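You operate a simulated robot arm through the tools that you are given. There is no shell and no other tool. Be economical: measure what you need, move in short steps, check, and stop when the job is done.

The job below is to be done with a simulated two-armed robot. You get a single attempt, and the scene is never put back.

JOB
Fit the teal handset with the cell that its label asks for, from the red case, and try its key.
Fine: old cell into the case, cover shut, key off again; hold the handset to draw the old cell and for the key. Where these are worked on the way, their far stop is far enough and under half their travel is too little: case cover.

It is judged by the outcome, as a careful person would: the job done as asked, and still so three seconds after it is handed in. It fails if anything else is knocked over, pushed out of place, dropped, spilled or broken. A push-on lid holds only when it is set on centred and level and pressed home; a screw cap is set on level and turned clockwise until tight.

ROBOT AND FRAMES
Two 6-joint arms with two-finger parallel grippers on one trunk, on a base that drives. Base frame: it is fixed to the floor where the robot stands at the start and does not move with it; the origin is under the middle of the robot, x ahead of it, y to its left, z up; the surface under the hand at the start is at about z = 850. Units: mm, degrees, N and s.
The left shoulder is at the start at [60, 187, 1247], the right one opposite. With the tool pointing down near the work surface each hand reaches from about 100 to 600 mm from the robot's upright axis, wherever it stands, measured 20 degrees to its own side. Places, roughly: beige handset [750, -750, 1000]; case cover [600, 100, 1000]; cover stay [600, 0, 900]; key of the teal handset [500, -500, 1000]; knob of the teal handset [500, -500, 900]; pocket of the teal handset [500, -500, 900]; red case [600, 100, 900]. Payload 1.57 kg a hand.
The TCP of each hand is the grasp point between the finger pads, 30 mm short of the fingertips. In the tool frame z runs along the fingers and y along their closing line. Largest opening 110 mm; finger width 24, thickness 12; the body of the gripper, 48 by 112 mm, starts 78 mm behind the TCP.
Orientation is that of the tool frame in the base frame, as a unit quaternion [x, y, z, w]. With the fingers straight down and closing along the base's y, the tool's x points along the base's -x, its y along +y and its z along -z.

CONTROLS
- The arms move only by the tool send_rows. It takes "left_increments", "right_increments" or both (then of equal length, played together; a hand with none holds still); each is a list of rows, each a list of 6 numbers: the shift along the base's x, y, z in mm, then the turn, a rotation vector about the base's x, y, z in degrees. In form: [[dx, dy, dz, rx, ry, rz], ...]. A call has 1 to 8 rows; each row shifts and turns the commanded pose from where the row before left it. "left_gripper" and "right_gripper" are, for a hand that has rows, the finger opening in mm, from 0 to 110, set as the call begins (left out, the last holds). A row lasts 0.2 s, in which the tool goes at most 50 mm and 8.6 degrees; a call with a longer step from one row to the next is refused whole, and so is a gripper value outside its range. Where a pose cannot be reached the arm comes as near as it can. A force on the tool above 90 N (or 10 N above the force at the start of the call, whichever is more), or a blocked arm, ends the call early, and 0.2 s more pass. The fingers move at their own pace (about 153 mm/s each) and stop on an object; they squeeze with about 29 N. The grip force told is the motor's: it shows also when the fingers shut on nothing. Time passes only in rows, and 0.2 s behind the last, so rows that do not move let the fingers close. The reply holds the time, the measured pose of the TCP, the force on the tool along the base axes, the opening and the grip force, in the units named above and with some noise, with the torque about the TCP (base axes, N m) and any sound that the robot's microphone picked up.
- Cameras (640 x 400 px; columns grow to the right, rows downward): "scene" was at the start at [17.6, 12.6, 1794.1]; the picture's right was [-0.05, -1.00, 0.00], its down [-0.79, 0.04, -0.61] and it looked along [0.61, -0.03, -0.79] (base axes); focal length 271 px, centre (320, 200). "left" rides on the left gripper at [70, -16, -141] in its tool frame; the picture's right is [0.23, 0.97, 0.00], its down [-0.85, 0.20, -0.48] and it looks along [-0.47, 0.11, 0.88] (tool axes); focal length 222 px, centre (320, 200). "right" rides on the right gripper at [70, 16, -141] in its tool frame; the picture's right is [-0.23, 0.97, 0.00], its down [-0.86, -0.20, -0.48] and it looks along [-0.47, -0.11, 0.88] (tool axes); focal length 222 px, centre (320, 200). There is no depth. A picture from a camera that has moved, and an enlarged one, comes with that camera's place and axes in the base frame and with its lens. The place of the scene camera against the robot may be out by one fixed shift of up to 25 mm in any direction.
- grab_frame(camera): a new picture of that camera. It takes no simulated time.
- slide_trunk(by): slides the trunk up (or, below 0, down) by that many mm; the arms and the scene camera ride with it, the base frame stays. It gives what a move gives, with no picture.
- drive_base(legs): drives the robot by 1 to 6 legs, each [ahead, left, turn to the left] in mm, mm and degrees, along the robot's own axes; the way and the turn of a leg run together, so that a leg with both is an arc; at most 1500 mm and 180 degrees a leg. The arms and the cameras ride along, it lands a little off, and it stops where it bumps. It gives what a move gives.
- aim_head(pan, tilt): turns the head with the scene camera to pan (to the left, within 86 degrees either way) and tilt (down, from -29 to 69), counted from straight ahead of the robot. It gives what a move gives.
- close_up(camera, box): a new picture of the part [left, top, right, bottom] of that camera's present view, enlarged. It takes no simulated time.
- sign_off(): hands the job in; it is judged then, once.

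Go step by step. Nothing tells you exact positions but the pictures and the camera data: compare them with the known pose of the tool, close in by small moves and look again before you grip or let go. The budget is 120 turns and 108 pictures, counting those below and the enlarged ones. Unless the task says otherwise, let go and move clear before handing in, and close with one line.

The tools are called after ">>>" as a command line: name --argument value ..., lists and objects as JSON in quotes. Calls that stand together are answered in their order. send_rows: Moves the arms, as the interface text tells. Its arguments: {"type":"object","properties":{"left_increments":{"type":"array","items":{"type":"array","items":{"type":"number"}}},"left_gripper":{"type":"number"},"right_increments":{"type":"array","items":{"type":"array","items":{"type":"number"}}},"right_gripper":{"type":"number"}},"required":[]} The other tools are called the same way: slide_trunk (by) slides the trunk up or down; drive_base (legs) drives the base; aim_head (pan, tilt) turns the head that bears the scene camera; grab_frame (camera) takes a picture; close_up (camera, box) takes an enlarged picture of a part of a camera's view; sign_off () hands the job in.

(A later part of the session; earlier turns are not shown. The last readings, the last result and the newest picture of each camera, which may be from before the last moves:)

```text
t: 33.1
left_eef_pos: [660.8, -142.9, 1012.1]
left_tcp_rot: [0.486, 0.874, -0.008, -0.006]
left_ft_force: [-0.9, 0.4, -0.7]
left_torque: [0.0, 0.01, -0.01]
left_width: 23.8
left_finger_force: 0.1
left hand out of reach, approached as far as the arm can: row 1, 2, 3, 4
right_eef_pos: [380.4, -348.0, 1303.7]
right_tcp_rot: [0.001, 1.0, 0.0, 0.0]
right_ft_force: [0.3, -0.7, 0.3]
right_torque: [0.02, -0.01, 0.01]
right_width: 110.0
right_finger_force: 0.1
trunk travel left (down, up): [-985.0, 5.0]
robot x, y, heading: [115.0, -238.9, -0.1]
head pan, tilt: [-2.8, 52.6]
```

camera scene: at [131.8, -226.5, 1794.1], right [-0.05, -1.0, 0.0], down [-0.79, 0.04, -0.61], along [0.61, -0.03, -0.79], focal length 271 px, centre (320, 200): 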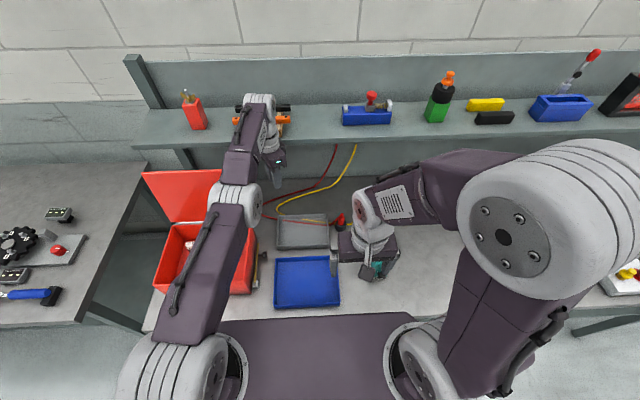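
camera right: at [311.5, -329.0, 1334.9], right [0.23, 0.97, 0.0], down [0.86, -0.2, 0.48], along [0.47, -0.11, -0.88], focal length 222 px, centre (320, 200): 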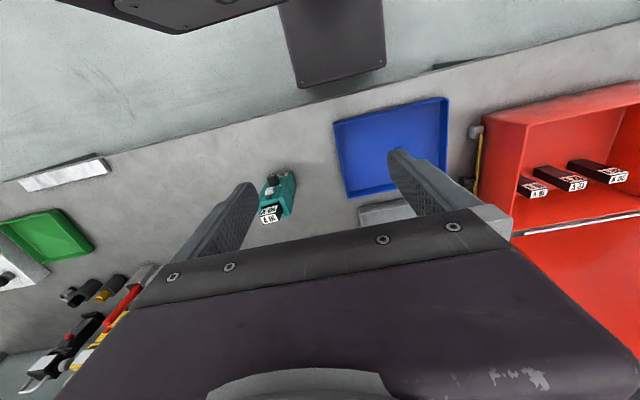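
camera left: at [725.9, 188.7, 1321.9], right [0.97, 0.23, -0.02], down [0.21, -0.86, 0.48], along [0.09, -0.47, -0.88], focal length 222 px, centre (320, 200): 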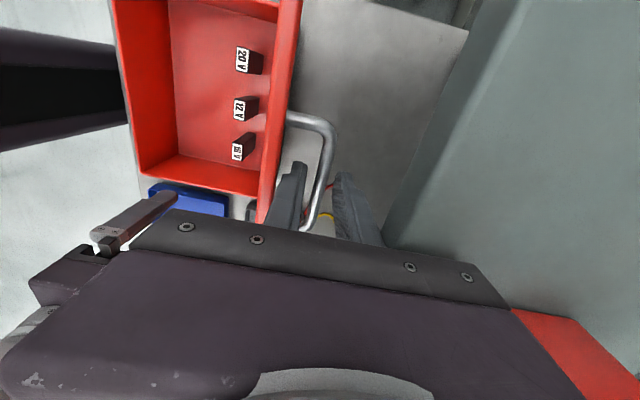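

>>> send_rows --left_increments '[[-20, 0, 40, 0, 0, 0], [-20, 0, 40, 0, 0, 0], [-20, 0, 30, 0, 0, 0]]'

```text
t: 33.9
left_eef_pos: [684.5, -160.2, 1099.2]
left_tcp_rot: [0.486, 0.874, -0.008, -0.007]
left_ft_force: [0.4, 0.2, 0.3]
left_torque: [0.0, 0.0, 0.02]
left_width: 23.8
left_finger_force: 0.0
left hand out of reach, approached as far as the arm can: row 1, 2, 3
right_eef_pos: [379.4, -348.1, 1304.6]
right_tcp_rot: [0.001, 1.0, 0.0, 0.001]
right_ft_force: [-0.1, 0.2, -0.6]
right_torque: [0.0, 0.0, -0.01]
right_width: 109.8
right_finger_force: 0.0
trunk travel left (down, up): [-985.0, 5.0]
robot x, y, heading: [113.6, -236.9, -0.2]
head pan, tilt: [-2.8, 52.6]
```

>>> send_rows --left_increments '[[0, 0, 0, 0, -8, 0], [0, 0, 0, 0, -8, 0], [0, 0, 0, 0, -8, 0], [0, 0, 0, 0, -8, 0]]'

>>> grab_frame --camera "right"

```text
t: 34.9
left_eef_pos: [790.0, -185.5, 1068.4]
left_tcp_rot: [0.468, 0.842, 0.126, 0.236]
left_ft_force: [0.0, -0.4, 0.7]
left_torque: [-0.02, 0.03, 0.01]
left_width: 24.0
left_finger_force: 0.0
left hand out of reach, approached as far as the arm can: row 1, 2, 3, 4
right_eef_pos: [380.7, -349.1, 1304.3]
right_tcp_rot: [0.001, 1.0, 0.0, 0.0]
right_ft_force: [-0.1, 0.3, -0.2]
right_torque: [-0.02, -0.01, -0.04]
right_width: 109.9
right_finger_force: 0.1
trunk travel left (down, up): [-985.0, 5.0]
robot x, y, heading: [116.7, -240.2, 0.1]
head pan, tilt: [-2.8, 52.6]
```

```text
76 pictures are left
camera right: at [310.8, -331.9, 1444.8], right [0.23, 0.97, 0.0], down [0.85, -0.2, 0.48], along [0.47, -0.11, -0.88], focal length 222 px, centre (320, 200)
```

right: 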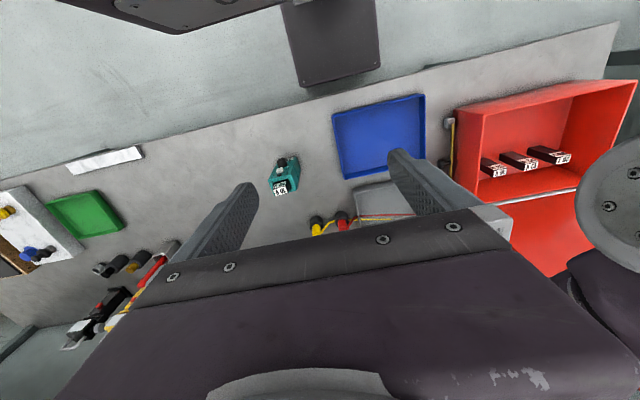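

>>> send_rows --left_increments '[[-28, 6, 8, 0, 8, 0], [-28, 6, 8, 0, 8, 0], [-28, 6, 8, 0, 8, 0], [-28, 6, 8, 0, 8, 0]]'

>>> grab_frame --camera "scene"

```text
t: 35.9
left_eef_pos: [686.1, -162.1, 1098.6]
left_tcp_rot: [0.485, 0.874, -0.008, -0.007]
left_ft_force: [1.5, 0.3, 0.3]
left_torque: [-0.02, -0.04, 0.0]
left_width: 23.6
left_finger_force: 0.0
left hand out of reach, approached as far as the arm can: row 1, 2
right_eef_pos: [381.6, -347.8, 1303.1]
right_tcp_rot: [0.001, 1.0, 0.0, 0.0]
right_ft_force: [-0.3, 0.3, 0.4]
right_torque: [0.01, -0.01, -0.03]
right_width: 110.0
right_finger_force: 0.0
trunk travel left (down, up): [-985.0, 5.0]
robot x, y, heading: [114.5, -242.0, -0.0]
head pan, tilt: [-2.8, 52.6]
```

```text
75 pictures are left
camera scene: at [131.3, -226.3, 1904.1], right [-0.05, -1.0, 0.0], down [-0.79, 0.04, -0.61], along [0.61, -0.03, -0.79], focal length 271 px, centre (320, 200)
```

scene: 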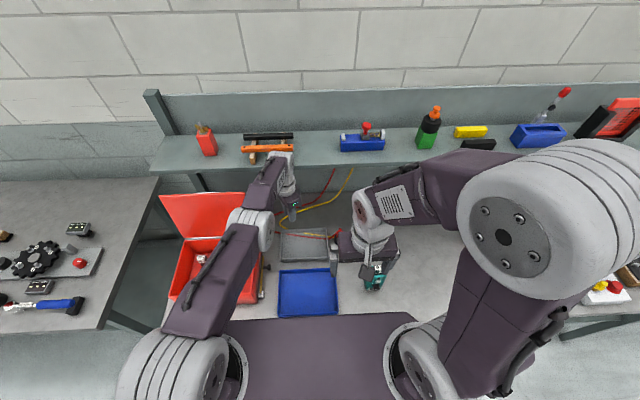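

>>> send_rows --left_increments '[[-30, 0, 0, 0, 8, 0], [-30, 0, 0, 0, 8, 0], [-30, 0, -4, 0, 8, 0], [-30, 0, -6, 0, 8, 0]]'

>>> send_rows --left_increments '[[-5, 0, 0, 0, 0, 0], [-5, 0, 0, 0, 0, 0], [-5, 0, 0, 0, 0, 0], [-10, 0, 0, 0, 0, 0]]'

```text
t: 36.9
left_eef_pos: [547.9, -157.5, 1093.6]
left_tcp_rot: [0.465, 0.838, -0.142, -0.247]
left_ft_force: [0.8, 0.1, -0.5]
left_torque: [-0.05, -0.02, -0.02]
left_width: 24.2
left_finger_force: 0.1
left hand out of reach, approached as far as the arm can: row 1, 3, 4
right_eef_pos: [379.4, -347.8, 1305.0]
right_tcp_rot: [0.001, 1.0, -0.001, 0.0]
right_ft_force: [0.9, 0.0, 0.0]
right_torque: [-0.03, -0.01, 0.03]
right_width: 109.9
right_finger_force: 0.0
trunk travel left (down, up): [-985.0, 5.0]
robot x, y, heading: [114.4, -239.4, -0.1]
head pan, tilt: [-2.8, 52.6]
```

```text
t: 37.9
left_eef_pos: [523.0, -157.7, 1092.8]
left_tcp_rot: [0.464, 0.839, -0.141, -0.246]
left_ft_force: [0.6, -0.9, -0.2]
left_torque: [0.0, 0.02, -0.01]
left_width: 23.9
left_finger_force: 0.1
right_eef_pos: [380.0, -349.0, 1303.5]
right_tcp_rot: [0.0, 1.0, 0.0, 0.0]
right_ft_force: [-0.8, 0.2, 0.0]
right_torque: [0.04, -0.02, 0.0]
right_width: 110.4
right_finger_force: 0.0
trunk travel left (down, up): [-985.0, 5.0]
robot x, y, heading: [116.3, -238.5, -0.1]
head pan, tilt: [-2.8, 52.6]
```

Unlocked. I'll straighten the tool, bring it back and return the trunk to its old height.

>>> send_rows --left_increments '[[-20, 5, 10, 0, 0, 0], [-20, 5, 10, 0, 0, 0], [-20, 5, 10, 0, 0, 0], [0, 5, 10, 0, -8, 0], [0, 5, 10, 0, -8, 0], [0, 5, 10, 0, -8, 0], [0, 5, 10, 0, -8, 0], [0, 0, 0, 0, 0, 0]]'

>>> slide_trunk --by -110

>>> grab_frame --camera "right"

>>> grab_frame --camera "left"

```text
t: 39.7
left_eef_pos: [464.6, -122.5, 1163.7]
left_tcp_rot: [0.486, 0.874, -0.007, -0.005]
left_ft_force: [-0.3, 0.6, -0.4]
left_torque: [0.01, -0.01, -0.01]
left_width: 23.8
left_finger_force: 0.0
right_eef_pos: [380.4, -348.0, 1304.2]
right_tcp_rot: [0.001, 1.0, 0.0, 0.0]
right_ft_force: [0.2, 0.0, 1.3]
right_torque: [-0.01, 0.0, 0.01]
right_width: 110.1
right_finger_force: 0.1
trunk travel left (down, up): [-985.0, 5.0]
robot x, y, heading: [113.9, -236.3, -0.2]
head pan, tilt: [-2.8, 52.6]
```

```text
t: 41.1
left_eef_pos: [464.2, -123.5, 1052.4]
left_tcp_rot: [0.485, 0.874, -0.008, -0.006]
left_ft_force: [-0.6, 0.0, -0.7]
left_torque: [-0.02, -0.01, 0.02]
left_width: 24.3
left_finger_force: 0.0
right_eef_pos: [380.0, -348.7, 1193.8]
right_tcp_rot: [0.001, 1.0, 0.0, 0.0]
right_ft_force: [-0.8, 0.0, 0.2]
right_torque: [-0.02, 0.02, -0.02]
right_width: 110.1
right_finger_force: 0.0
trunk travel left (down, up): [-875.0, 115.0]
robot x, y, heading: [112.9, -238.1, -0.2]
head pan, tilt: [-2.8, 52.6]
```

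```text
74 pictures are left
camera right: at [310.7, -331.9, 1334.9], right [0.23, 0.97, 0.0], down [0.85, -0.2, 0.48], along [0.47, -0.11, -0.88], focal length 222 px, centre (320, 200)
```

right: 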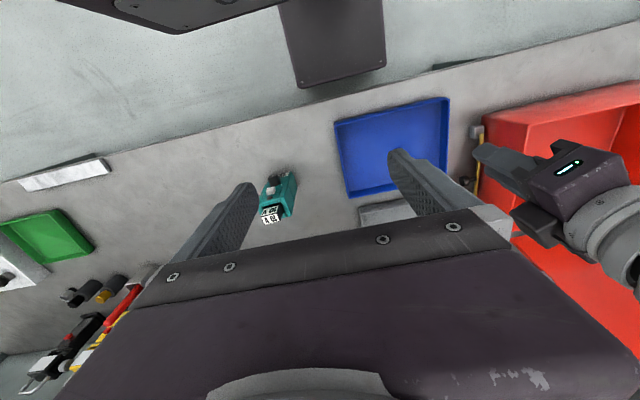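

```text
73 pictures are left
camera left: at [415.3, -70.6, 1196.2], right [0.71, 0.71, -0.02], down [0.63, -0.62, 0.47], along [0.32, -0.35, -0.88], focal length 222 px, centre (320, 200)
```

left: 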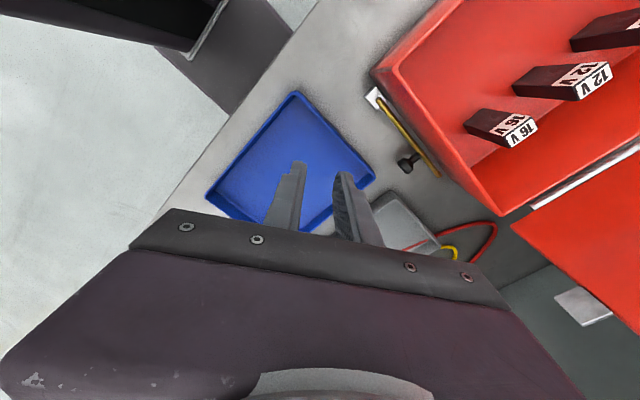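

>>> close_up --camera "right" --box '[240, 160, 320, 230]'

```text
5.71 times, centred on (280, 195) of right
camera zoom: at [310.7, -331.9, 1334.9], right [0.23, 0.97, 0.0], down [0.85, -0.2, 0.48], along [0.47, -0.11, -0.88], focal length 1269 px, centre (549, 229)
```

zoom: 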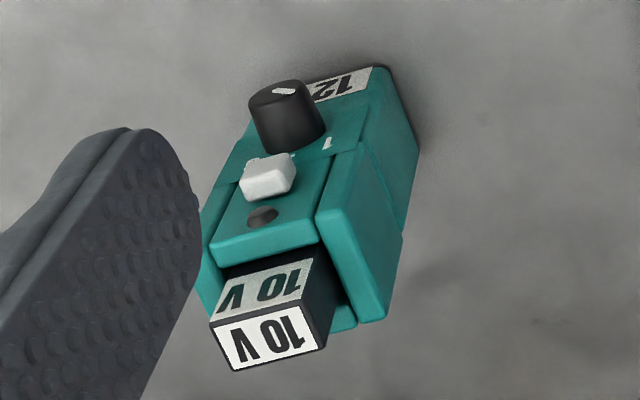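

The handset stands square to the axes. Its body spans about x 478–520, y −495…−437, z 850–980, with the cell top at (504, −466, 1005), the key at (476, −469, 946) and the knob at (460, −466, 907). The right hand will grip the body from the front, low down and tilted 30° below level.

>>> send_rows --right_increments '[[0, -14.75, -24, 0, -7.5, 0], [0, -14.75, -24, 0, -7.5, 0], [0, -14.75, -24, 0, -7.5, 0], [0, -14.75, -24, 0, -7.5, 0], [0, -14.75, -24, 0, -7.5, 0], [0, -14.75, -24, 0, -7.5, 0], [0, -14.75, -24, 0, -7.5, 0], [0, -14.75, -24, 0, -7.5, 0]]' --right_gripper 100

>>> grab_frame --camera "right"

>>> grab_frame --camera "scene"

```text
t: 42.9
left_eef_pos: [463.9, -122.7, 1053.0]
left_tcp_rot: [0.486, 0.874, -0.008, -0.006]
left_ft_force: [0.4, -0.3, -0.8]
left_torque: [-0.01, -0.02, 0.0]
left_width: 24.0
left_finger_force: 0.0
right_eef_pos: [564.7, -442.7, 1118.5]
right_tcp_rot: [0.004, 0.906, -0.087, 0.414]
right_ft_force: [0.3, -0.3, 0.3]
right_torque: [-0.01, 0.0, -0.02]
right_width: 100.1
right_finger_force: 0.1
right hand out of reach, approached as far as the arm can: row 1, 2, 3, 4, 5, 6, 7, 8
trunk travel left (down, up): [-875.0, 115.0]
robot x, y, heading: [112.8, -238.9, -0.1]
head pan, tilt: [-2.8, 52.6]
```

```text
71 pictures are left
camera right: at [413.7, -407.8, 1153.6], right [0.23, 0.97, 0.02], down [0.19, -0.06, 0.98], along [0.96, -0.22, -0.2], focal length 222 px, centre (320, 200)
```

right: 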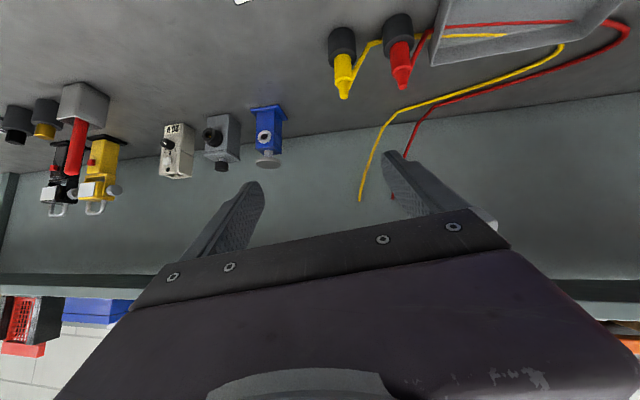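

```text
70 pictures are left
camera scene: at [133.5, -225.3, 1794.1], right [-0.05, -1.0, 0.0], down [-0.79, 0.04, -0.61], along [0.61, -0.03, -0.79], focal length 271 px, centre (320, 200)
```

scene: 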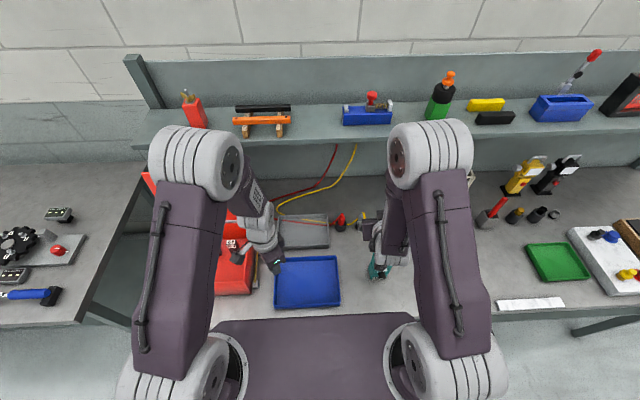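

The right wrist is too close to its shoulder for this tilt. I'll back the robot off and shift it right, so that both hands can work at the handset.

>>> drive_base --legs '[[-125, 0, 0], [0, -200, 0]]'

```text
t: 45.4
left_eef_pos: [338.7, -319.9, 1052.8]
left_tcp_rot: [0.485, 0.874, -0.009, -0.005]
left_ft_force: [0.3, 0.0, -0.1]
left_torque: [-0.03, 0.0, -0.02]
left_width: 24.2
left_finger_force: 0.1
right_eef_pos: [437.9, -639.5, 1118.5]
right_tcp_rot: [0.004, 0.906, -0.088, 0.414]
right_ft_force: [0.2, -0.4, 0.6]
right_torque: [-0.02, 0.0, -0.01]
right_width: 99.9
right_finger_force: 0.0
trunk travel left (down, up): [-875.0, 115.0]
robot x, y, heading: [-11.5, -437.5, -0.3]
head pan, tilt: [-2.8, 52.6]
```

>>> send_rows --right_increments '[[14, 43, -5, 4.3, -2.9, 2.5], [14, 43, -5, 4.3, -2.9, 2.5], [14, 43, -5, 0, 0, 0], [15, 44.5, -5, 0, 0, 0], [0, 0, 0, 0, 0, 0]]'

>>> grab_frame --camera "right"

>>> grab_frame --camera "scene"

```text
t: 46.5
left_eef_pos: [337.9, -321.1, 1053.9]
left_tcp_rot: [0.486, 0.874, -0.008, -0.006]
left_ft_force: [-0.2, -0.2, -0.6]
left_torque: [-0.01, 0.0, 0.02]
left_width: 24.2
left_finger_force: 0.1
right_eef_pos: [544.7, -498.3, 1143.7]
right_tcp_rot: [-0.01, 0.894, -0.032, 0.448]
right_ft_force: [0.0, -0.6, 0.2]
right_torque: [0.0, -0.01, -0.03]
right_width: 100.0
right_finger_force: 0.1
right hand out of reach, approached as far as the arm can: row 1, 2
trunk travel left (down, up): [-875.0, 115.0]
robot x, y, heading: [-14.8, -439.0, -0.3]
head pan, tilt: [-2.8, 52.6]
```

```text
69 pictures are left
camera right: at [390.4, -477.8, 1170.5], right [0.15, 0.98, 0.12], down [0.13, -0.14, 0.98], along [0.98, -0.13, -0.14], focal length 222 px, centre (320, 200)
```

right: 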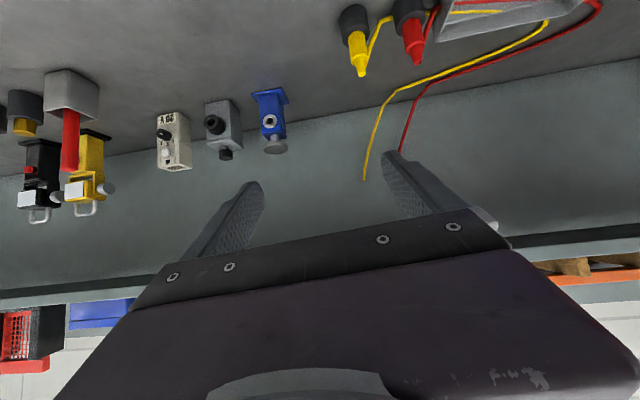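

```text
68 pictures are left
camera scene: at [6.2, -426.0, 1794.1], right [-0.05, -1.0, 0.0], down [-0.79, 0.04, -0.61], along [0.61, -0.03, -0.79], focal length 271 px, centre (320, 200)
```

scene: 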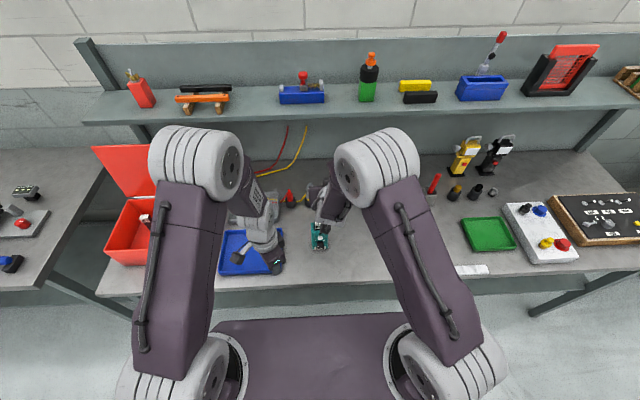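

>>> send_rows --right_increments '[[-12, 10, -15, 1.8, 0, 0], [-13, 10, -15, 1.8, 0, 0.8], [-13, 12, -15, 0, 0, 0], [-12, 0, -15, 0, 0, 0], [0, 0, 0, 0, 0, 0]]'

>>> grab_frame --camera "right"

```text
t: 47.8
left_eef_pos: [337.7, -322.6, 1053.0]
left_tcp_rot: [0.486, 0.874, -0.007, -0.007]
left_ft_force: [-0.1, 0.1, -0.2]
left_torque: [0.01, 0.0, 0.0]
left_width: 24.3
left_finger_force: 0.0
right_eef_pos: [511.8, -450.6, 1095.4]
right_tcp_rot: [-0.003, 0.895, -0.005, 0.446]
right_ft_force: [-0.2, -0.9, 0.5]
right_torque: [0.02, -0.01, 0.01]
right_width: 99.9
right_finger_force: 0.0
right hand out of reach, approached as far as the arm can: row 3, 4
trunk travel left (down, up): [-875.0, 115.0]
robot x, y, heading: [-12.2, -439.2, -0.5]
head pan, tilt: [-2.8, 52.6]
```

```text
67 pictures are left
camera right: at [357.4, -434.1, 1123.7], right [0.14, 0.98, 0.17], down [0.13, -0.19, 0.97], along [0.98, -0.11, -0.15], focal length 222 px, centre (320, 200)
```

right: 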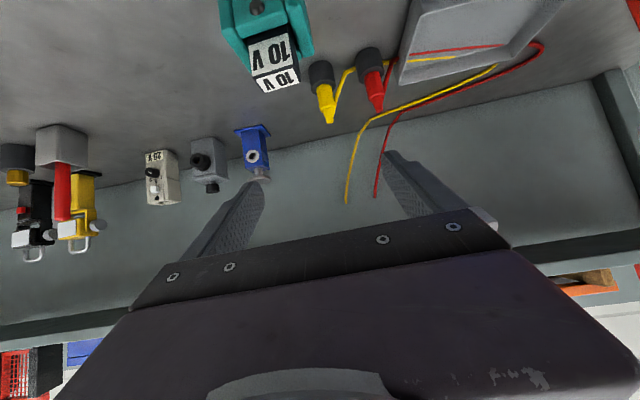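

>>> send_rows --right_increments '[[-2, -5, -20, 0, 0, 0], [-2, -5, -20, 0, 0, 0], [-2, -5, -20, 0, 0, 0], [-2, 0, -20, 0, 0, 0], [-2, 0, -20, 0, 0, 0]]'

>>> grab_frame --camera "right"

```text
t: 49.0
left_eef_pos: [338.6, -322.1, 1053.3]
left_tcp_rot: [0.486, 0.874, -0.007, -0.005]
left_ft_force: [-0.6, 0.6, 0.6]
left_torque: [-0.03, -0.03, 0.02]
left_width: 23.9
left_finger_force: 0.0
right_eef_pos: [539.2, -434.7, 1012.0]
right_tcp_rot: [-0.002, 0.895, -0.006, 0.447]
right_ft_force: [0.5, -1.1, 0.2]
right_torque: [0.02, -0.02, -0.04]
right_width: 99.9
right_finger_force: 0.1
right hand out of reach, approached as far as the arm can: row 1, 2, 3, 4, 5
trunk travel left (down, up): [-875.0, 115.0]
robot x, y, heading: [-11.1, -439.3, -0.2]
head pan, tilt: [-2.8, 52.6]
```

```text
66 pictures are left
camera right: at [383.6, -417.5, 1041.2], right [0.14, 0.98, 0.17], down [0.13, -0.19, 0.97], along [0.98, -0.11, -0.15], focal length 222 px, centre (320, 200)
```

right: 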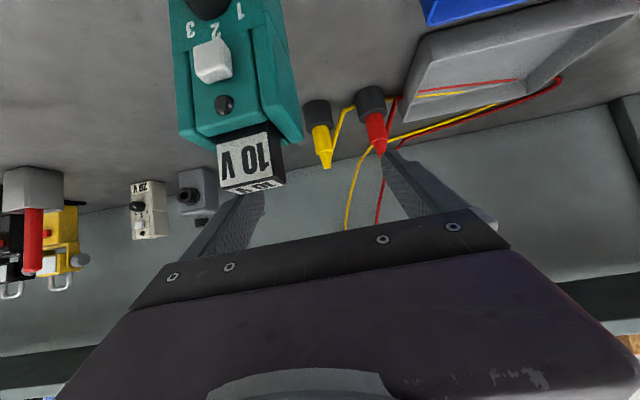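

That tilt sits badly for the wrist. I'll use a steeper one, about 60° below level, and grip the body with the finger ends only, which keeps the gripper clear of the knob and the key.

>>> send_rows --right_increments '[[0, 0, 25, 0, 0, 0], [0, -3, 25, 0, 7.7, 0], [-10, -5, 20, 0, 7.7, 0], [-15, -10, 10, 0, 7.7, 0], [-15, -10, 0, 0, 0, 0], [-15, 0, 0, 0, 0, 0]]' --right_gripper 84

```text
t: 50.4
left_eef_pos: [338.1, -321.8, 1054.4]
left_tcp_rot: [0.486, 0.874, -0.008, -0.006]
left_ft_force: [0.2, -0.6, 0.1]
left_torque: [0.01, 0.0, 0.03]
left_width: 23.9
left_finger_force: 0.1
right_eef_pos: [482.0, -462.0, 1093.0]
right_tcp_rot: [-0.003, 0.966, 0.0, 0.26]
right_ft_force: [0.1, 0.0, -0.3]
right_torque: [-0.04, 0.03, -0.02]
right_width: 84.1
right_finger_force: 0.2
trunk travel left (down, up): [-875.0, 115.0]
robot x, y, heading: [-9.4, -442.9, -0.1]
head pan, tilt: [-2.8, 52.6]
```

>>> send_rows --right_increments '[[-1, -4, -25, 0, 0, 0], [-1, 0, -25, 0, 0, 0], [0, 0, -25, 0, 0, 0], [0, 0, -25, 0, 0, 0], [0, 0, 0, 0, 0, 0]]'

>>> grab_frame --camera "right"

>>> close_up --camera "scene" --box '[230, 170, 430, 300]'

```text
t: 51.5
left_eef_pos: [337.8, -322.5, 1053.2]
left_tcp_rot: [0.485, 0.874, -0.008, -0.006]
left_ft_force: [-0.5, 0.4, 0.4]
left_torque: [-0.01, 0.0, 0.0]
left_width: 23.8
left_finger_force: 0.0
right_eef_pos: [480.7, -465.3, 992.5]
right_tcp_rot: [-0.001, 0.966, -0.001, 0.26]
right_ft_force: [0.5, 0.5, -0.5]
right_torque: [-0.02, -0.01, 0.01]
right_width: 83.9
right_finger_force: 0.0
trunk travel left (down, up): [-875.0, 115.0]
robot x, y, heading: [-10.2, -437.5, -0.3]
head pan, tilt: [-2.8, 52.6]
```

```text
65 pictures are left
camera right: at [349.3, -450.0, 1079.3], right [0.19, 0.97, 0.11], down [0.5, -0.2, 0.84], along [0.84, -0.11, -0.53], focal length 222 px, centre (320, 200)
```

right: 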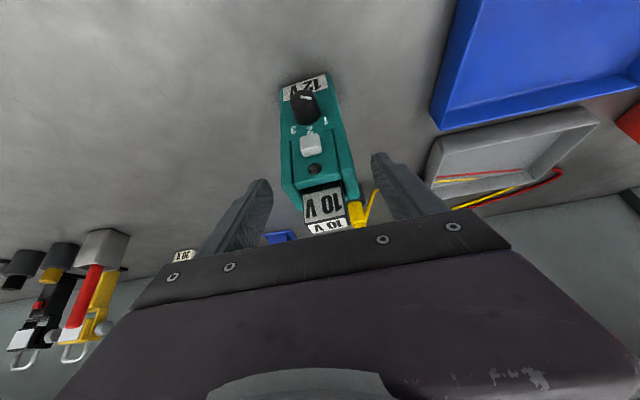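

```text
3.08 times, centred on (330, 235) of scene
camera zoom: at [5.8, -425.7, 1794.1], right [-0.05, -1.0, 0.0], down [-0.79, 0.04, -0.61], along [0.61, -0.03, -0.79], focal length 834 px, centre (289, 92)
```

zoom: 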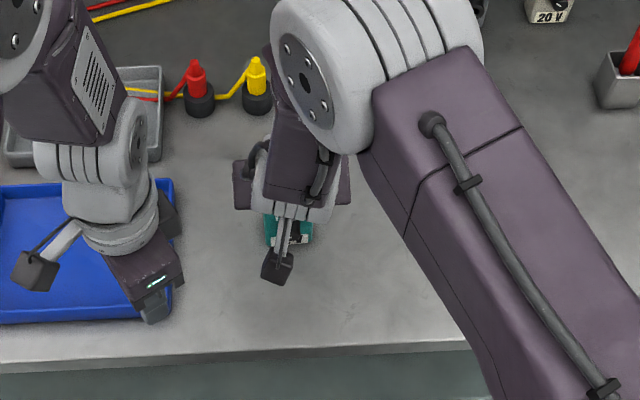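

>>> send_rows --right_increments '[[0, -2, -20, 0, 0, 0], [0, 0, -20, 0, 0, 0], [0, 0, -20, 0, 0, 0], [0, 0, 0, 0, 0, 0]]'

>>> grab_frame --camera "right"

```text
t: 52.5
left_eef_pos: [339.3, -323.3, 1053.2]
left_tcp_rot: [0.485, 0.874, -0.008, -0.005]
left_ft_force: [0.2, 0.1, -0.5]
left_torque: [-0.01, 0.0, -0.02]
left_width: 24.0
left_finger_force: 0.0
right_eef_pos: [480.8, -469.8, 933.4]
right_tcp_rot: [-0.002, 0.965, -0.001, 0.261]
right_ft_force: [0.5, -0.4, -0.7]
right_torque: [-0.01, -0.01, -0.01]
right_width: 84.0
right_finger_force: 0.1
trunk travel left (down, up): [-875.0, 115.0]
robot x, y, heading: [-10.3, -437.3, -0.1]
head pan, tilt: [-2.8, 52.6]
```

```text
63 pictures are left
camera right: at [350.1, -452.9, 1019.9], right [0.19, 0.97, 0.11], down [0.5, -0.2, 0.84], along [0.84, -0.11, -0.52], focal length 222 px, centre (320, 200)
```

right: 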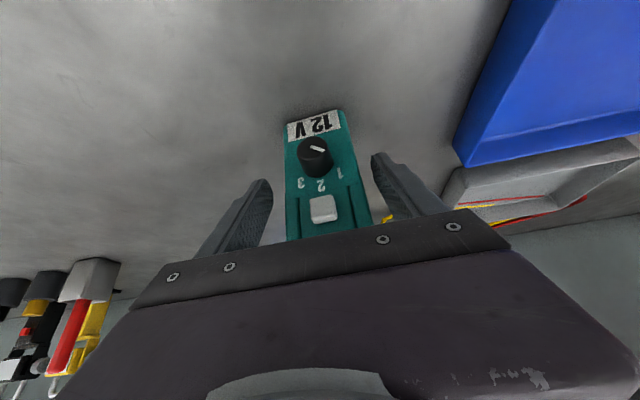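

>>> send_rows --right_increments '[[0, 0, 0, 0, 0, 0], [0, 0, 0, 0, 0, 0]]' --right_gripper 64

>>> send_rows --right_increments '[[0, 0, 0, 0, 0, 0], [0, 0, 0, 0, 0, 0], [0, 0, 0, 0, 0, 0]]' --right_gripper 40

>>> grab_frame --camera "right"

```text
t: 53.1
left_eef_pos: [338.1, -322.6, 1053.9]
left_tcp_rot: [0.485, 0.874, -0.008, -0.005]
left_ft_force: [-0.2, 0.2, -0.7]
left_torque: [0.02, 0.01, 0.01]
left_width: 24.0
left_finger_force: 0.0
right_eef_pos: [482.6, -468.6, 933.8]
right_tcp_rot: [-0.002, 0.966, -0.001, 0.259]
right_ft_force: [-0.4, -0.1, 0.1]
right_torque: [-0.01, 0.02, 0.02]
right_width: 64.2
right_finger_force: 0.2
trunk travel left (down, up): [-875.0, 115.0]
robot x, y, heading: [-11.8, -439.5, -0.1]
head pan, tilt: [-2.8, 52.6]
```

```text
t: 54.0
left_eef_pos: [337.8, -322.8, 1053.6]
left_tcp_rot: [0.486, 0.874, -0.008, -0.006]
left_ft_force: [-0.3, 1.3, 0.5]
left_torque: [-0.04, -0.01, 0.0]
left_width: 24.0
left_finger_force: 0.0
right_eef_pos: [481.5, -468.5, 933.1]
right_tcp_rot: [-0.002, 0.966, -0.001, 0.26]
right_ft_force: [-0.1, 1.2, 1.3]
right_torque: [0.26, -0.1, 0.06]
right_width: 57.9
right_finger_force: 29.1
trunk travel left (down, up): [-875.0, 115.0]
robot x, y, heading: [-14.5, -439.4, -0.2]
head pan, tilt: [-2.8, 52.6]
```

```text
62 pictures are left
camera right: at [350.0, -452.6, 1020.2], right [0.19, 0.97, 0.11], down [0.5, -0.2, 0.84], along [0.84, -0.11, -0.52], focal length 222 px, centre (320, 200)
```

right: 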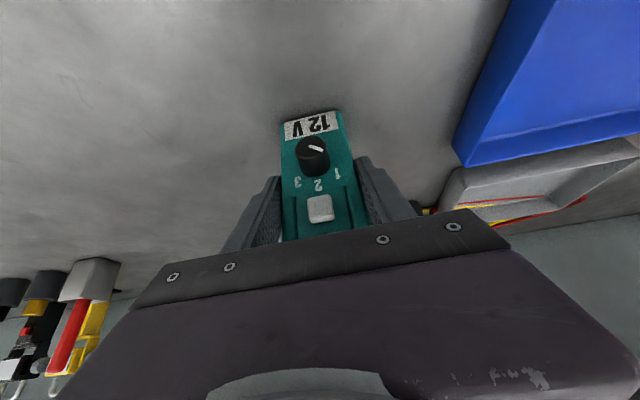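

The handset is held (58 mm). Now I'll bring the left hand over the old cell, fingers closing along y.

>>> send_rows --left_increments '[[35, 0, 30, 0, 0, 7.2], [44, 0, 20, 0, 0, 7.2], [44, 0, 10, 0, 0, 7.2], [43, 0, 0, 0, 0, 7.2], [0, -20, 0, 0, 0, 7.2], [0, -25, 0, 0, 0, 7.2], [0, -25, 0, 0, 0, 7.2], [0, -20, 0, 0, 0, 7.2]]' --left_gripper 60

>>> grab_frame --camera "left"

>>> grab_frame --camera "scene"

```text
t: 55.8
left_eef_pos: [504.3, -413.5, 1112.2]
left_tcp_rot: [0.003, 1.0, -0.009, -0.002]
left_ft_force: [0.7, -0.3, -0.2]
left_torque: [0.01, -0.01, 0.02]
left_width: 60.0
left_finger_force: 0.0
right_eef_pos: [481.4, -468.9, 933.8]
right_tcp_rot: [-0.002, 0.966, 0.0, 0.26]
right_ft_force: [0.7, 0.6, 2.1]
right_torque: [0.19, -0.21, -0.01]
right_width: 58.2
right_finger_force: 29.8
trunk travel left (down, up): [-875.0, 115.0]
robot x, y, heading: [-15.8, -435.2, -0.2]
head pan, tilt: [-2.8, 52.6]
```

```text
61 pictures are left
camera left: at [434.8, -425.7, 1255.7], right [-0.22, 0.98, -0.02], down [0.86, 0.2, 0.47], along [0.46, 0.09, -0.88], focal length 222 px, centre (320, 200)
```

left: 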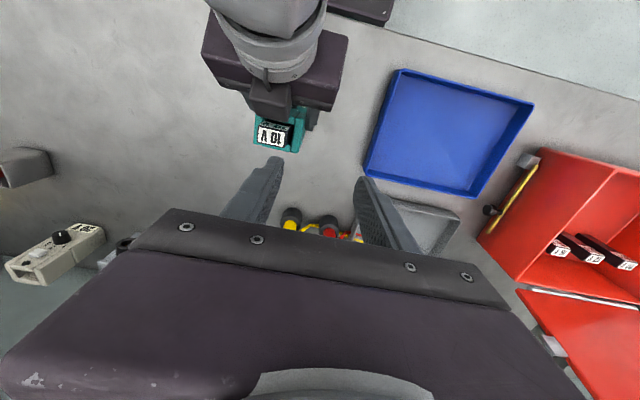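

```text
60 pictures are left
camera scene: at [6.0, -426.3, 1794.1], right [-0.05, -1.0, 0.0], down [-0.79, 0.04, -0.61], along [0.61, -0.03, -0.79], focal length 271 px, centre (320, 200)
```

scene: 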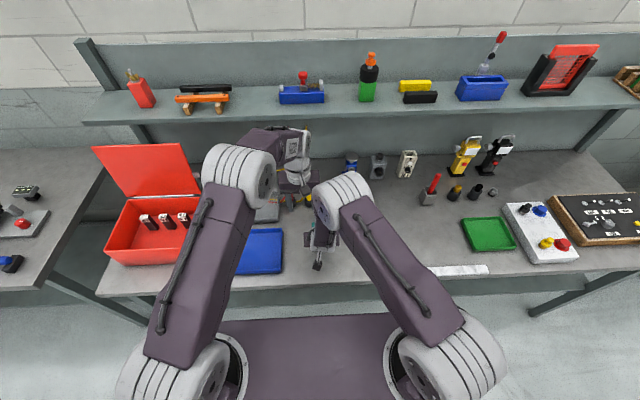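

>>> send_rows --left_increments '[[2, -18, 0, 0, 0, -0.2], [1, -18, 0, 0, 0, 0], [0, -18, 0, 0, 0, 0], [0, 0, 0, 0, 0, 0]]' --left_gripper 50

>>> grab_frame --camera "left"

```text
t: 56.8
left_eef_pos: [507.4, -467.1, 1113.7]
left_tcp_rot: [0.006, 1.0, -0.009, -0.001]
left_ft_force: [0.3, 0.5, 0.4]
left_torque: [0.02, -0.01, 0.02]
left_width: 50.4
left_finger_force: 0.0
right_eef_pos: [481.0, -468.7, 934.1]
right_tcp_rot: [-0.002, 0.965, -0.002, 0.261]
right_ft_force: [0.4, -0.8, 2.0]
right_torque: [0.12, -0.23, -0.06]
right_width: 58.0
right_finger_force: 29.0
trunk travel left (down, up): [-875.0, 115.0]
robot x, y, heading: [-16.5, -438.6, -0.1]
head pan, tilt: [-2.8, 52.6]
```

```text
59 pictures are left
camera left: at [437.7, -478.8, 1256.2], right [-0.21, 0.98, -0.02], down [0.86, 0.2, 0.47], along [0.47, 0.09, -0.88], focal length 222 px, centre (320, 200)
```

left: 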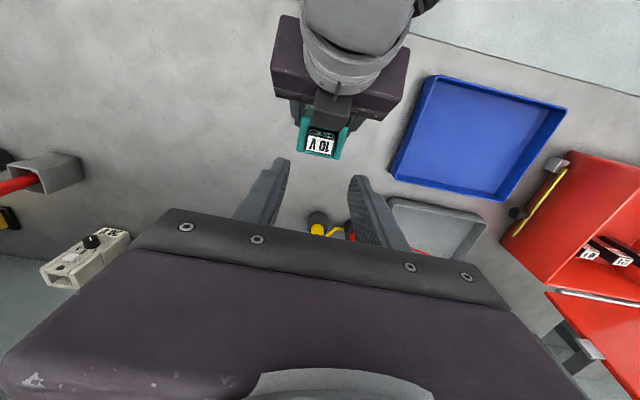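

>>> send_rows --left_increments '[[0, -1, -20, 1.0, 0, 0.7], [-1, 0, -20, 0, 0, 0], [-1, 0, -15, 0, 0, 0], [0, 0, 0, 0, 0, 0]]'

>>> grab_frame --camera "left"

```text
t: 57.8
left_eef_pos: [506.3, -467.7, 1058.1]
left_tcp_rot: [0.0, 1.0, -0.001, 0.0]
left_ft_force: [-0.3, -1.2, -0.9]
left_torque: [0.01, -0.01, 0.0]
left_width: 50.5
left_finger_force: 0.0
right_eef_pos: [481.8, -469.2, 934.1]
right_tcp_rot: [-0.002, 0.966, 0.0, 0.26]
right_ft_force: [-0.2, -0.6, 3.4]
right_torque: [0.19, -0.18, -0.02]
right_width: 58.1
right_finger_force: 29.2
trunk travel left (down, up): [-875.0, 115.0]
robot x, y, heading: [-11.0, -439.1, -0.5]
head pan, tilt: [-2.8, 52.6]
```

```text
58 pictures are left
camera left: at [435.9, -483.4, 1201.0], right [-0.23, 0.97, 0.0], down [0.86, 0.2, 0.48], along [0.46, 0.11, -0.88], focal length 222 px, centre (320, 200)
```

left: 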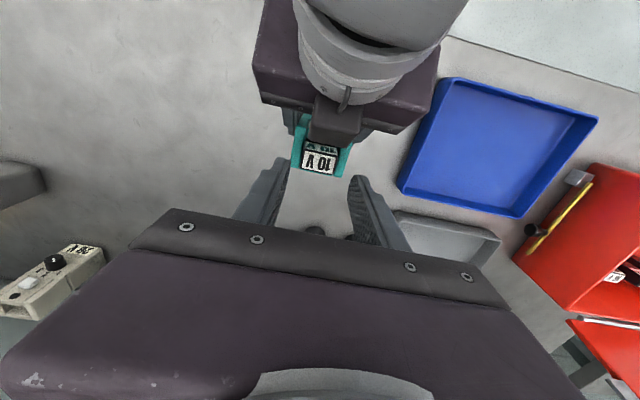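

>>> send_rows --left_increments '[[0, 0, -15, 0, 0, 0], [0, 0, -14, 0, 0, 0], [0, 0, -10, 0, 0, 0], [0, 0, 0, 0, 0, 0]]'

>>> close_up --camera "left" --box '[240, 100, 400, 240]'

```text
t: 58.8
left_eef_pos: [504.6, -467.7, 1019.8]
left_tcp_rot: [0.0, 1.0, -0.001, -0.002]
left_ft_force: [0.6, -0.5, -0.4]
left_torque: [0.0, 0.01, 0.0]
left_width: 50.1
left_finger_force: 0.1
right_eef_pos: [481.0, -468.3, 933.5]
right_tcp_rot: [-0.002, 0.966, -0.001, 0.26]
right_ft_force: [0.4, 0.1, 2.2]
right_torque: [0.19, -0.16, 0.01]
right_width: 57.8
right_finger_force: 28.1
trunk travel left (down, up): [-875.0, 115.0]
robot x, y, heading: [-10.3, -437.8, -0.2]
head pan, tilt: [-2.8, 52.6]
```

```text
2.86 times, centred on (320, 170) of left
camera zoom: at [435.4, -483.6, 1161.7], right [-0.23, 0.97, 0.0], down [0.86, 0.2, 0.48], along [0.46, 0.11, -0.88], focal length 635 px, centre (320, 286)
```

zoom: 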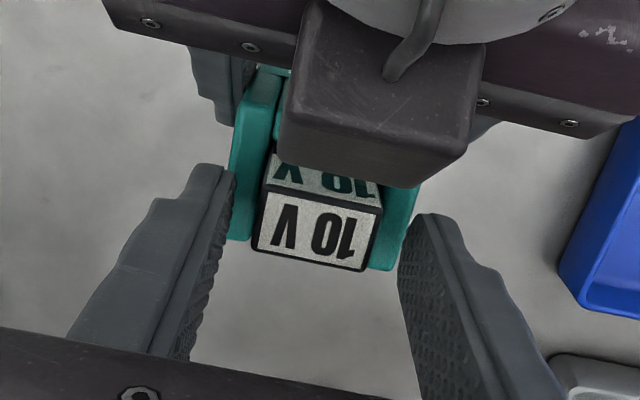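

>>> send_rows --left_increments '[[0, 0, 0, 0, 0, 0], [0, 0, 0, 0, 0, 0], [0, 0, 0, 0, 0, 0]]' --left_gripper 10

>>> send_rows --left_increments '[[0, 0, 4, 0, 0, 0], [0, 0, 6, 0, 0, 0], [0, 0, 8, 0, 0, 0], [0, 0, 8, 0, 0, 0]]'

>>> grab_frame --camera "left"

```text
t: 59.5
left_eef_pos: [505.9, -467.2, 1019.9]
left_tcp_rot: [0.0, 1.0, 0.0, -0.001]
left_ft_force: [0.9, 0.1, -0.2]
left_torque: [-0.03, -0.01, -0.03]
left_width: 31.3
left_finger_force: 29.4
right_eef_pos: [481.6, -469.6, 933.4]
right_tcp_rot: [-0.002, 0.966, -0.001, 0.259]
right_ft_force: [-0.2, -0.9, 3.0]
right_torque: [0.17, -0.17, 0.02]
right_width: 57.8
right_finger_force: 29.6
trunk travel left (down, up): [-875.0, 115.0]
robot x, y, heading: [-12.7, -437.1, -0.2]
head pan, tilt: [-2.8, 52.6]
```

```text
t: 60.5
left_eef_pos: [504.8, -467.4, 1046.7]
left_tcp_rot: [0.0, 1.0, 0.0, -0.002]
left_ft_force: [0.7, -0.1, -0.8]
left_torque: [0.02, 0.01, 0.0]
left_width: 31.4
left_finger_force: 29.2
right_eef_pos: [481.3, -468.8, 933.6]
right_tcp_rot: [-0.002, 0.966, 0.0, 0.26]
right_ft_force: [-0.7, -0.1, 3.1]
right_torque: [0.13, -0.11, 0.01]
right_width: 57.7
right_finger_force: 29.0
trunk travel left (down, up): [-875.0, 115.0]
robot x, y, heading: [-11.8, -440.5, -0.1]
head pan, tilt: [-2.8, 52.6]
```

```text
56 pictures are left
camera left: at [435.9, -483.1, 1188.3], right [-0.23, 0.97, 0.0], down [0.86, 0.2, 0.48], along [0.46, 0.11, -0.88], focal length 222 px, centre (320, 200)
```

left: 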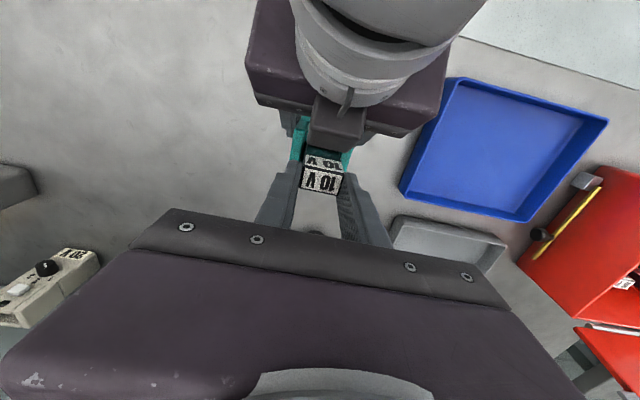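

The cell is coming out cleanly. I'll lift it clear.

>>> send_rows --left_increments '[[0, 0, 12, 0, 0, 0], [0, 0, 15, 0, 0, 0], [0, 0, 15, 0, 0, 0], [0, 0, 18, 0, 0, 0], [0, 0, 10, 0, 0, 0]]'

>>> close_up --camera "left" --box '[240, 80, 400, 220]'

```text
t: 61.8
left_eef_pos: [504.6, -468.5, 1116.3]
left_tcp_rot: [0.0, 1.0, -0.001, -0.001]
left_ft_force: [-0.1, -0.5, -0.9]
left_torque: [0.02, 0.02, -0.03]
left_width: 31.3
left_finger_force: 28.9
right_eef_pos: [482.3, -470.2, 932.3]
right_tcp_rot: [-0.002, 0.966, -0.001, 0.26]
right_ft_force: [-0.6, 0.8, 3.3]
right_torque: [0.13, -0.1, -0.02]
right_width: 57.7
right_finger_force: 28.9
trunk travel left (down, up): [-875.0, 115.0]
robot x, y, heading: [-15.2, -440.9, -0.1]
head pan, tilt: [-2.8, 52.6]
```

```text
2.86 times, centred on (320, 150) of left
camera zoom: at [435.6, -483.2, 1258.5], right [-0.23, 0.97, 0.0], down [0.86, 0.2, 0.48], along [0.46, 0.11, -0.88], focal length 635 px, centre (320, 343)
```

zoom: 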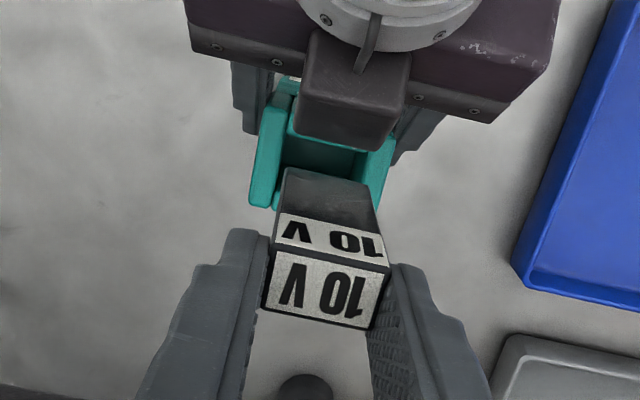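

The old cell is out. I'll move it aside, then release the handset and withdraw the right hand.

>>> send_rows --left_increments '[[0, 0, 15, 0, 0, 0], [0, 0, 15, 0, 0, 0], [-10, 30, 0, 0, 0, 0], [-20, 40, 0, 0, 0, 0], [-20, 40, 0, 0, 0, 0], [-20, 40, 0, 0, 0, 0]]'

>>> send_rows --right_increments '[[0, 0, 0, 0, 0, 0], [0, 0, 0, 0, 0, 0], [-5, 0, 10, 0, 0, 0], [-5, 0, 20, 0, 0, 0], [-5, 0, 30, 0, 0, 0], [0, 0, 40, 0, 0, 0], [0, 0, 40, 0, 0, 0], [0, 0, 30, 0, 0, 0]]' --right_gripper 84

>>> grab_frame --camera "right"

>>> grab_frame --camera "left"

```text
t: 63.1
left_eef_pos: [434.4, -316.0, 1145.4]
left_tcp_rot: [0.001, 1.0, 0.0, -0.001]
left_ft_force: [-0.2, 0.6, -1.1]
left_torque: [-0.01, -0.01, 0.0]
left_width: 31.0
left_finger_force: 28.7
right_eef_pos: [480.4, -468.9, 933.8]
right_tcp_rot: [-0.001, 0.966, -0.002, 0.26]
right_ft_force: [-1.1, 0.6, 3.4]
right_torque: [0.13, -0.03, -0.03]
right_width: 57.8
right_finger_force: 29.1
trunk travel left (down, up): [-875.0, 115.0]
robot x, y, heading: [-11.3, -441.1, -0.2]
head pan, tilt: [-2.8, 52.6]
```

```text
t: 65.0
left_eef_pos: [435.3, -317.2, 1145.8]
left_tcp_rot: [0.0, 1.0, -0.001, -0.002]
left_ft_force: [-0.1, 0.3, -1.8]
left_torque: [-0.02, -0.03, 0.0]
left_width: 31.2
left_finger_force: 29.7
right_eef_pos: [467.2, -468.4, 1104.4]
right_tcp_rot: [-0.003, 0.966, 0.0, 0.259]
right_ft_force: [0.5, 0.3, 0.1]
right_torque: [0.01, 0.01, -0.03]
right_width: 84.1
right_finger_force: 0.1
trunk travel left (down, up): [-875.0, 115.0]
robot x, y, heading: [-10.5, -438.3, 0.0]
head pan, tilt: [-2.8, 52.6]
```

```text
54 pictures are left
camera right: at [334.4, -451.9, 1190.6], right [0.19, 0.97, 0.11], down [0.5, -0.2, 0.84], along [0.84, -0.11, -0.53], focal length 222 px, centre (320, 200)
```

right: 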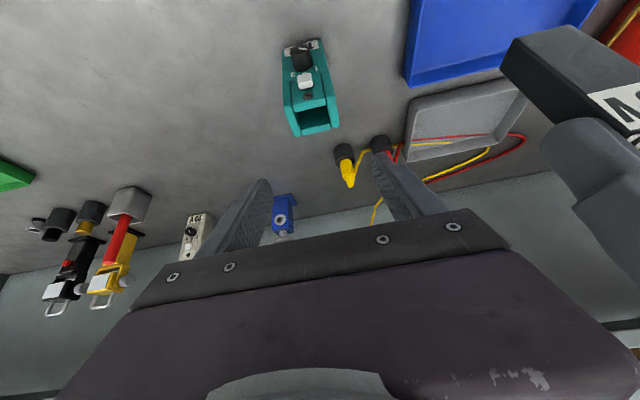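

```text
53 pictures are left
camera left: at [365.9, -333.0, 1287.4], right [-0.23, 0.97, 0.0], down [0.86, 0.2, 0.48], along [0.46, 0.11, -0.88], focal length 222 px, centre (320, 200)
```

left: 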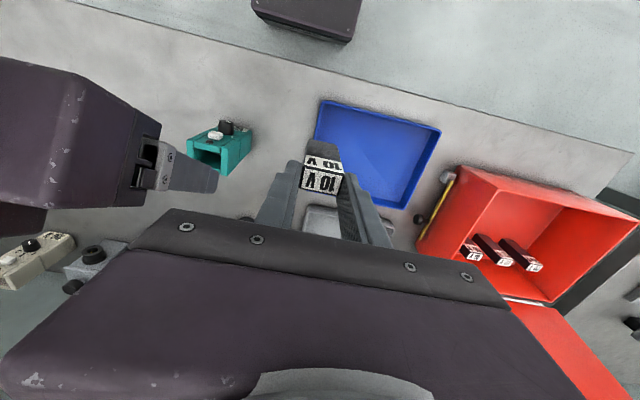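

I place the 12 V cell's top at about (597, 110, 950), standing in the case. I'll drive left and forward to the case carrying the old cell.

>>> drive_base --legs '[[0, 340, 0], [70, 0, 0]]'

>>> grab_frame --camera "left"

>>> grab_frame --camera "scene"

```text
t: 67.8
left_eef_pos: [499.6, 23.3, 1148.6]
left_tcp_rot: [0.0, 1.0, 0.0, 0.002]
left_ft_force: [-0.5, -0.2, -0.9]
left_torque: [-0.02, -0.06, -0.02]
left_width: 31.0
left_finger_force: 28.6
right_eef_pos: [530.3, -128.0, 1105.9]
right_tcp_rot: [-0.002, 0.965, 0.0, 0.263]
right_ft_force: [-0.4, 0.1, -0.9]
right_torque: [-0.03, -0.01, 0.02]
right_width: 84.5
right_finger_force: 0.1
trunk travel left (down, up): [-875.0, 115.0]
robot x, y, heading: [63.1, -100.0, -0.1]
head pan, tilt: [-2.8, 52.6]
```

```text
52 pictures are left
camera left: at [429.4, 7.1, 1290.0], right [-0.23, 0.97, 0.0], down [0.85, 0.2, 0.48], along [0.47, 0.11, -0.88], focal length 222 px, centre (320, 200)
```

left: 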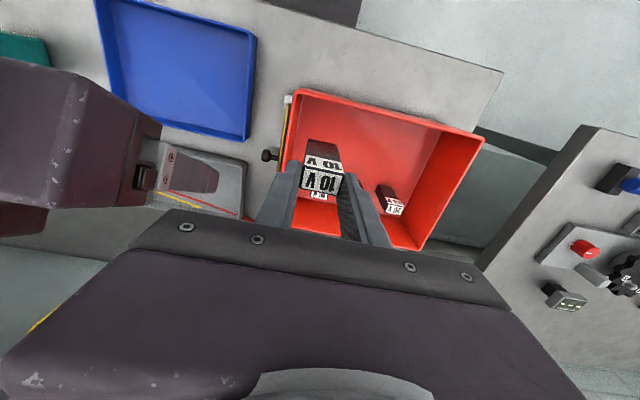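

```text
51 pictures are left
camera scene: at [65.9, -86.4, 1794.2], right [-0.05, -1.0, 0.0], down [-0.79, 0.04, -0.61], along [0.61, -0.03, -0.79], focal length 271 px, centre (320, 200)
```

scene: 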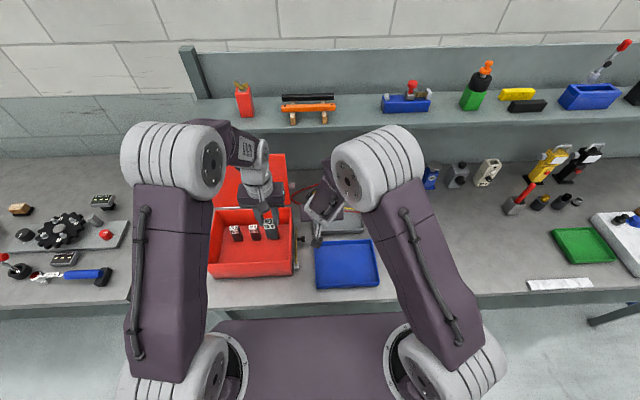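

>>> send_rows --left_increments '[[13, 28, 0, 0, 0, 0], [12, 29, 0, 0, 0, 0], [0, 0, -40, 0, 0, 0], [0, 0, -40, 0, 0, 0], [0, 0, -35, 0, 0, 0], [0, 0, -30, 0, 0, 0], [0, 0, -15, 0, 0, 0], [0, 0, 0, 0, 0, 0]]'

>>> grab_frame --camera "left"

>>> close_up --camera "scene" --box '[190, 160, 320, 290]'

```text
t: 69.6
left_eef_pos: [531.4, 80.2, 985.0]
left_tcp_rot: [0.0, 1.0, -0.001, 0.0]
left_ft_force: [-0.5, -0.3, -1.0]
left_torque: [0.02, -0.01, 0.0]
left_width: 31.0
left_finger_force: 28.4
right_eef_pos: [536.8, -126.5, 1103.0]
right_tcp_rot: [-0.002, 0.965, -0.001, 0.261]
right_ft_force: [0.4, 0.3, 0.5]
right_torque: [0.03, 0.0, -0.01]
right_width: 84.1
right_finger_force: 0.0
trunk travel left (down, up): [-875.0, 115.0]
robot x, y, heading: [56.5, -97.2, -0.1]
head pan, tilt: [-2.8, 52.6]
```

```text
50 pictures are left
camera left: at [461.7, 65.3, 1127.6], right [-0.23, 0.97, 0.0], down [0.86, 0.2, 0.48], along [0.46, 0.11, -0.88], focal length 222 px, centre (320, 200)
```

left: 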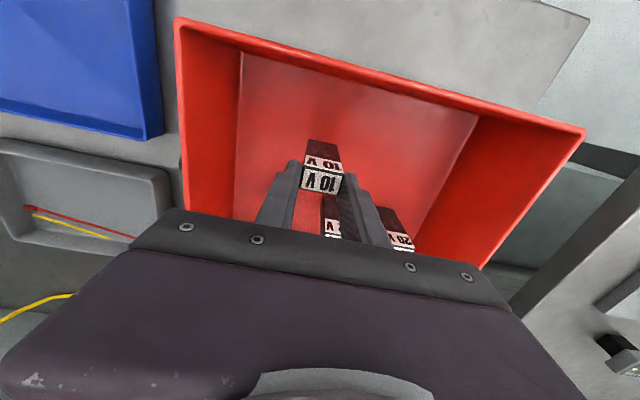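

```text
3.08 times, centred on (255, 225) of scene
camera zoom: at [75.8, -84.8, 1794.1], right [-0.05, -1.0, 0.0], down [-0.79, 0.04, -0.61], along [0.61, -0.03, -0.79], focal length 834 px, centre (520, 123)
```

zoom: 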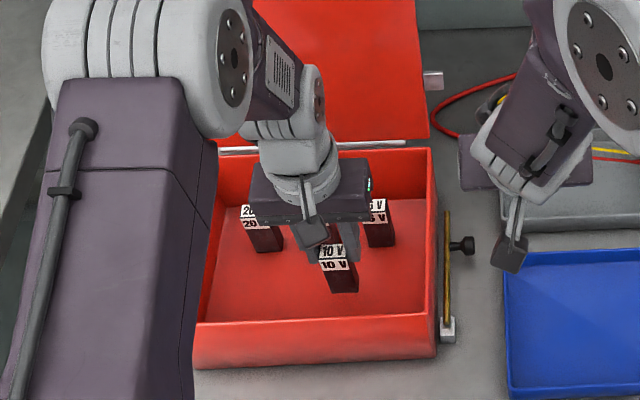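

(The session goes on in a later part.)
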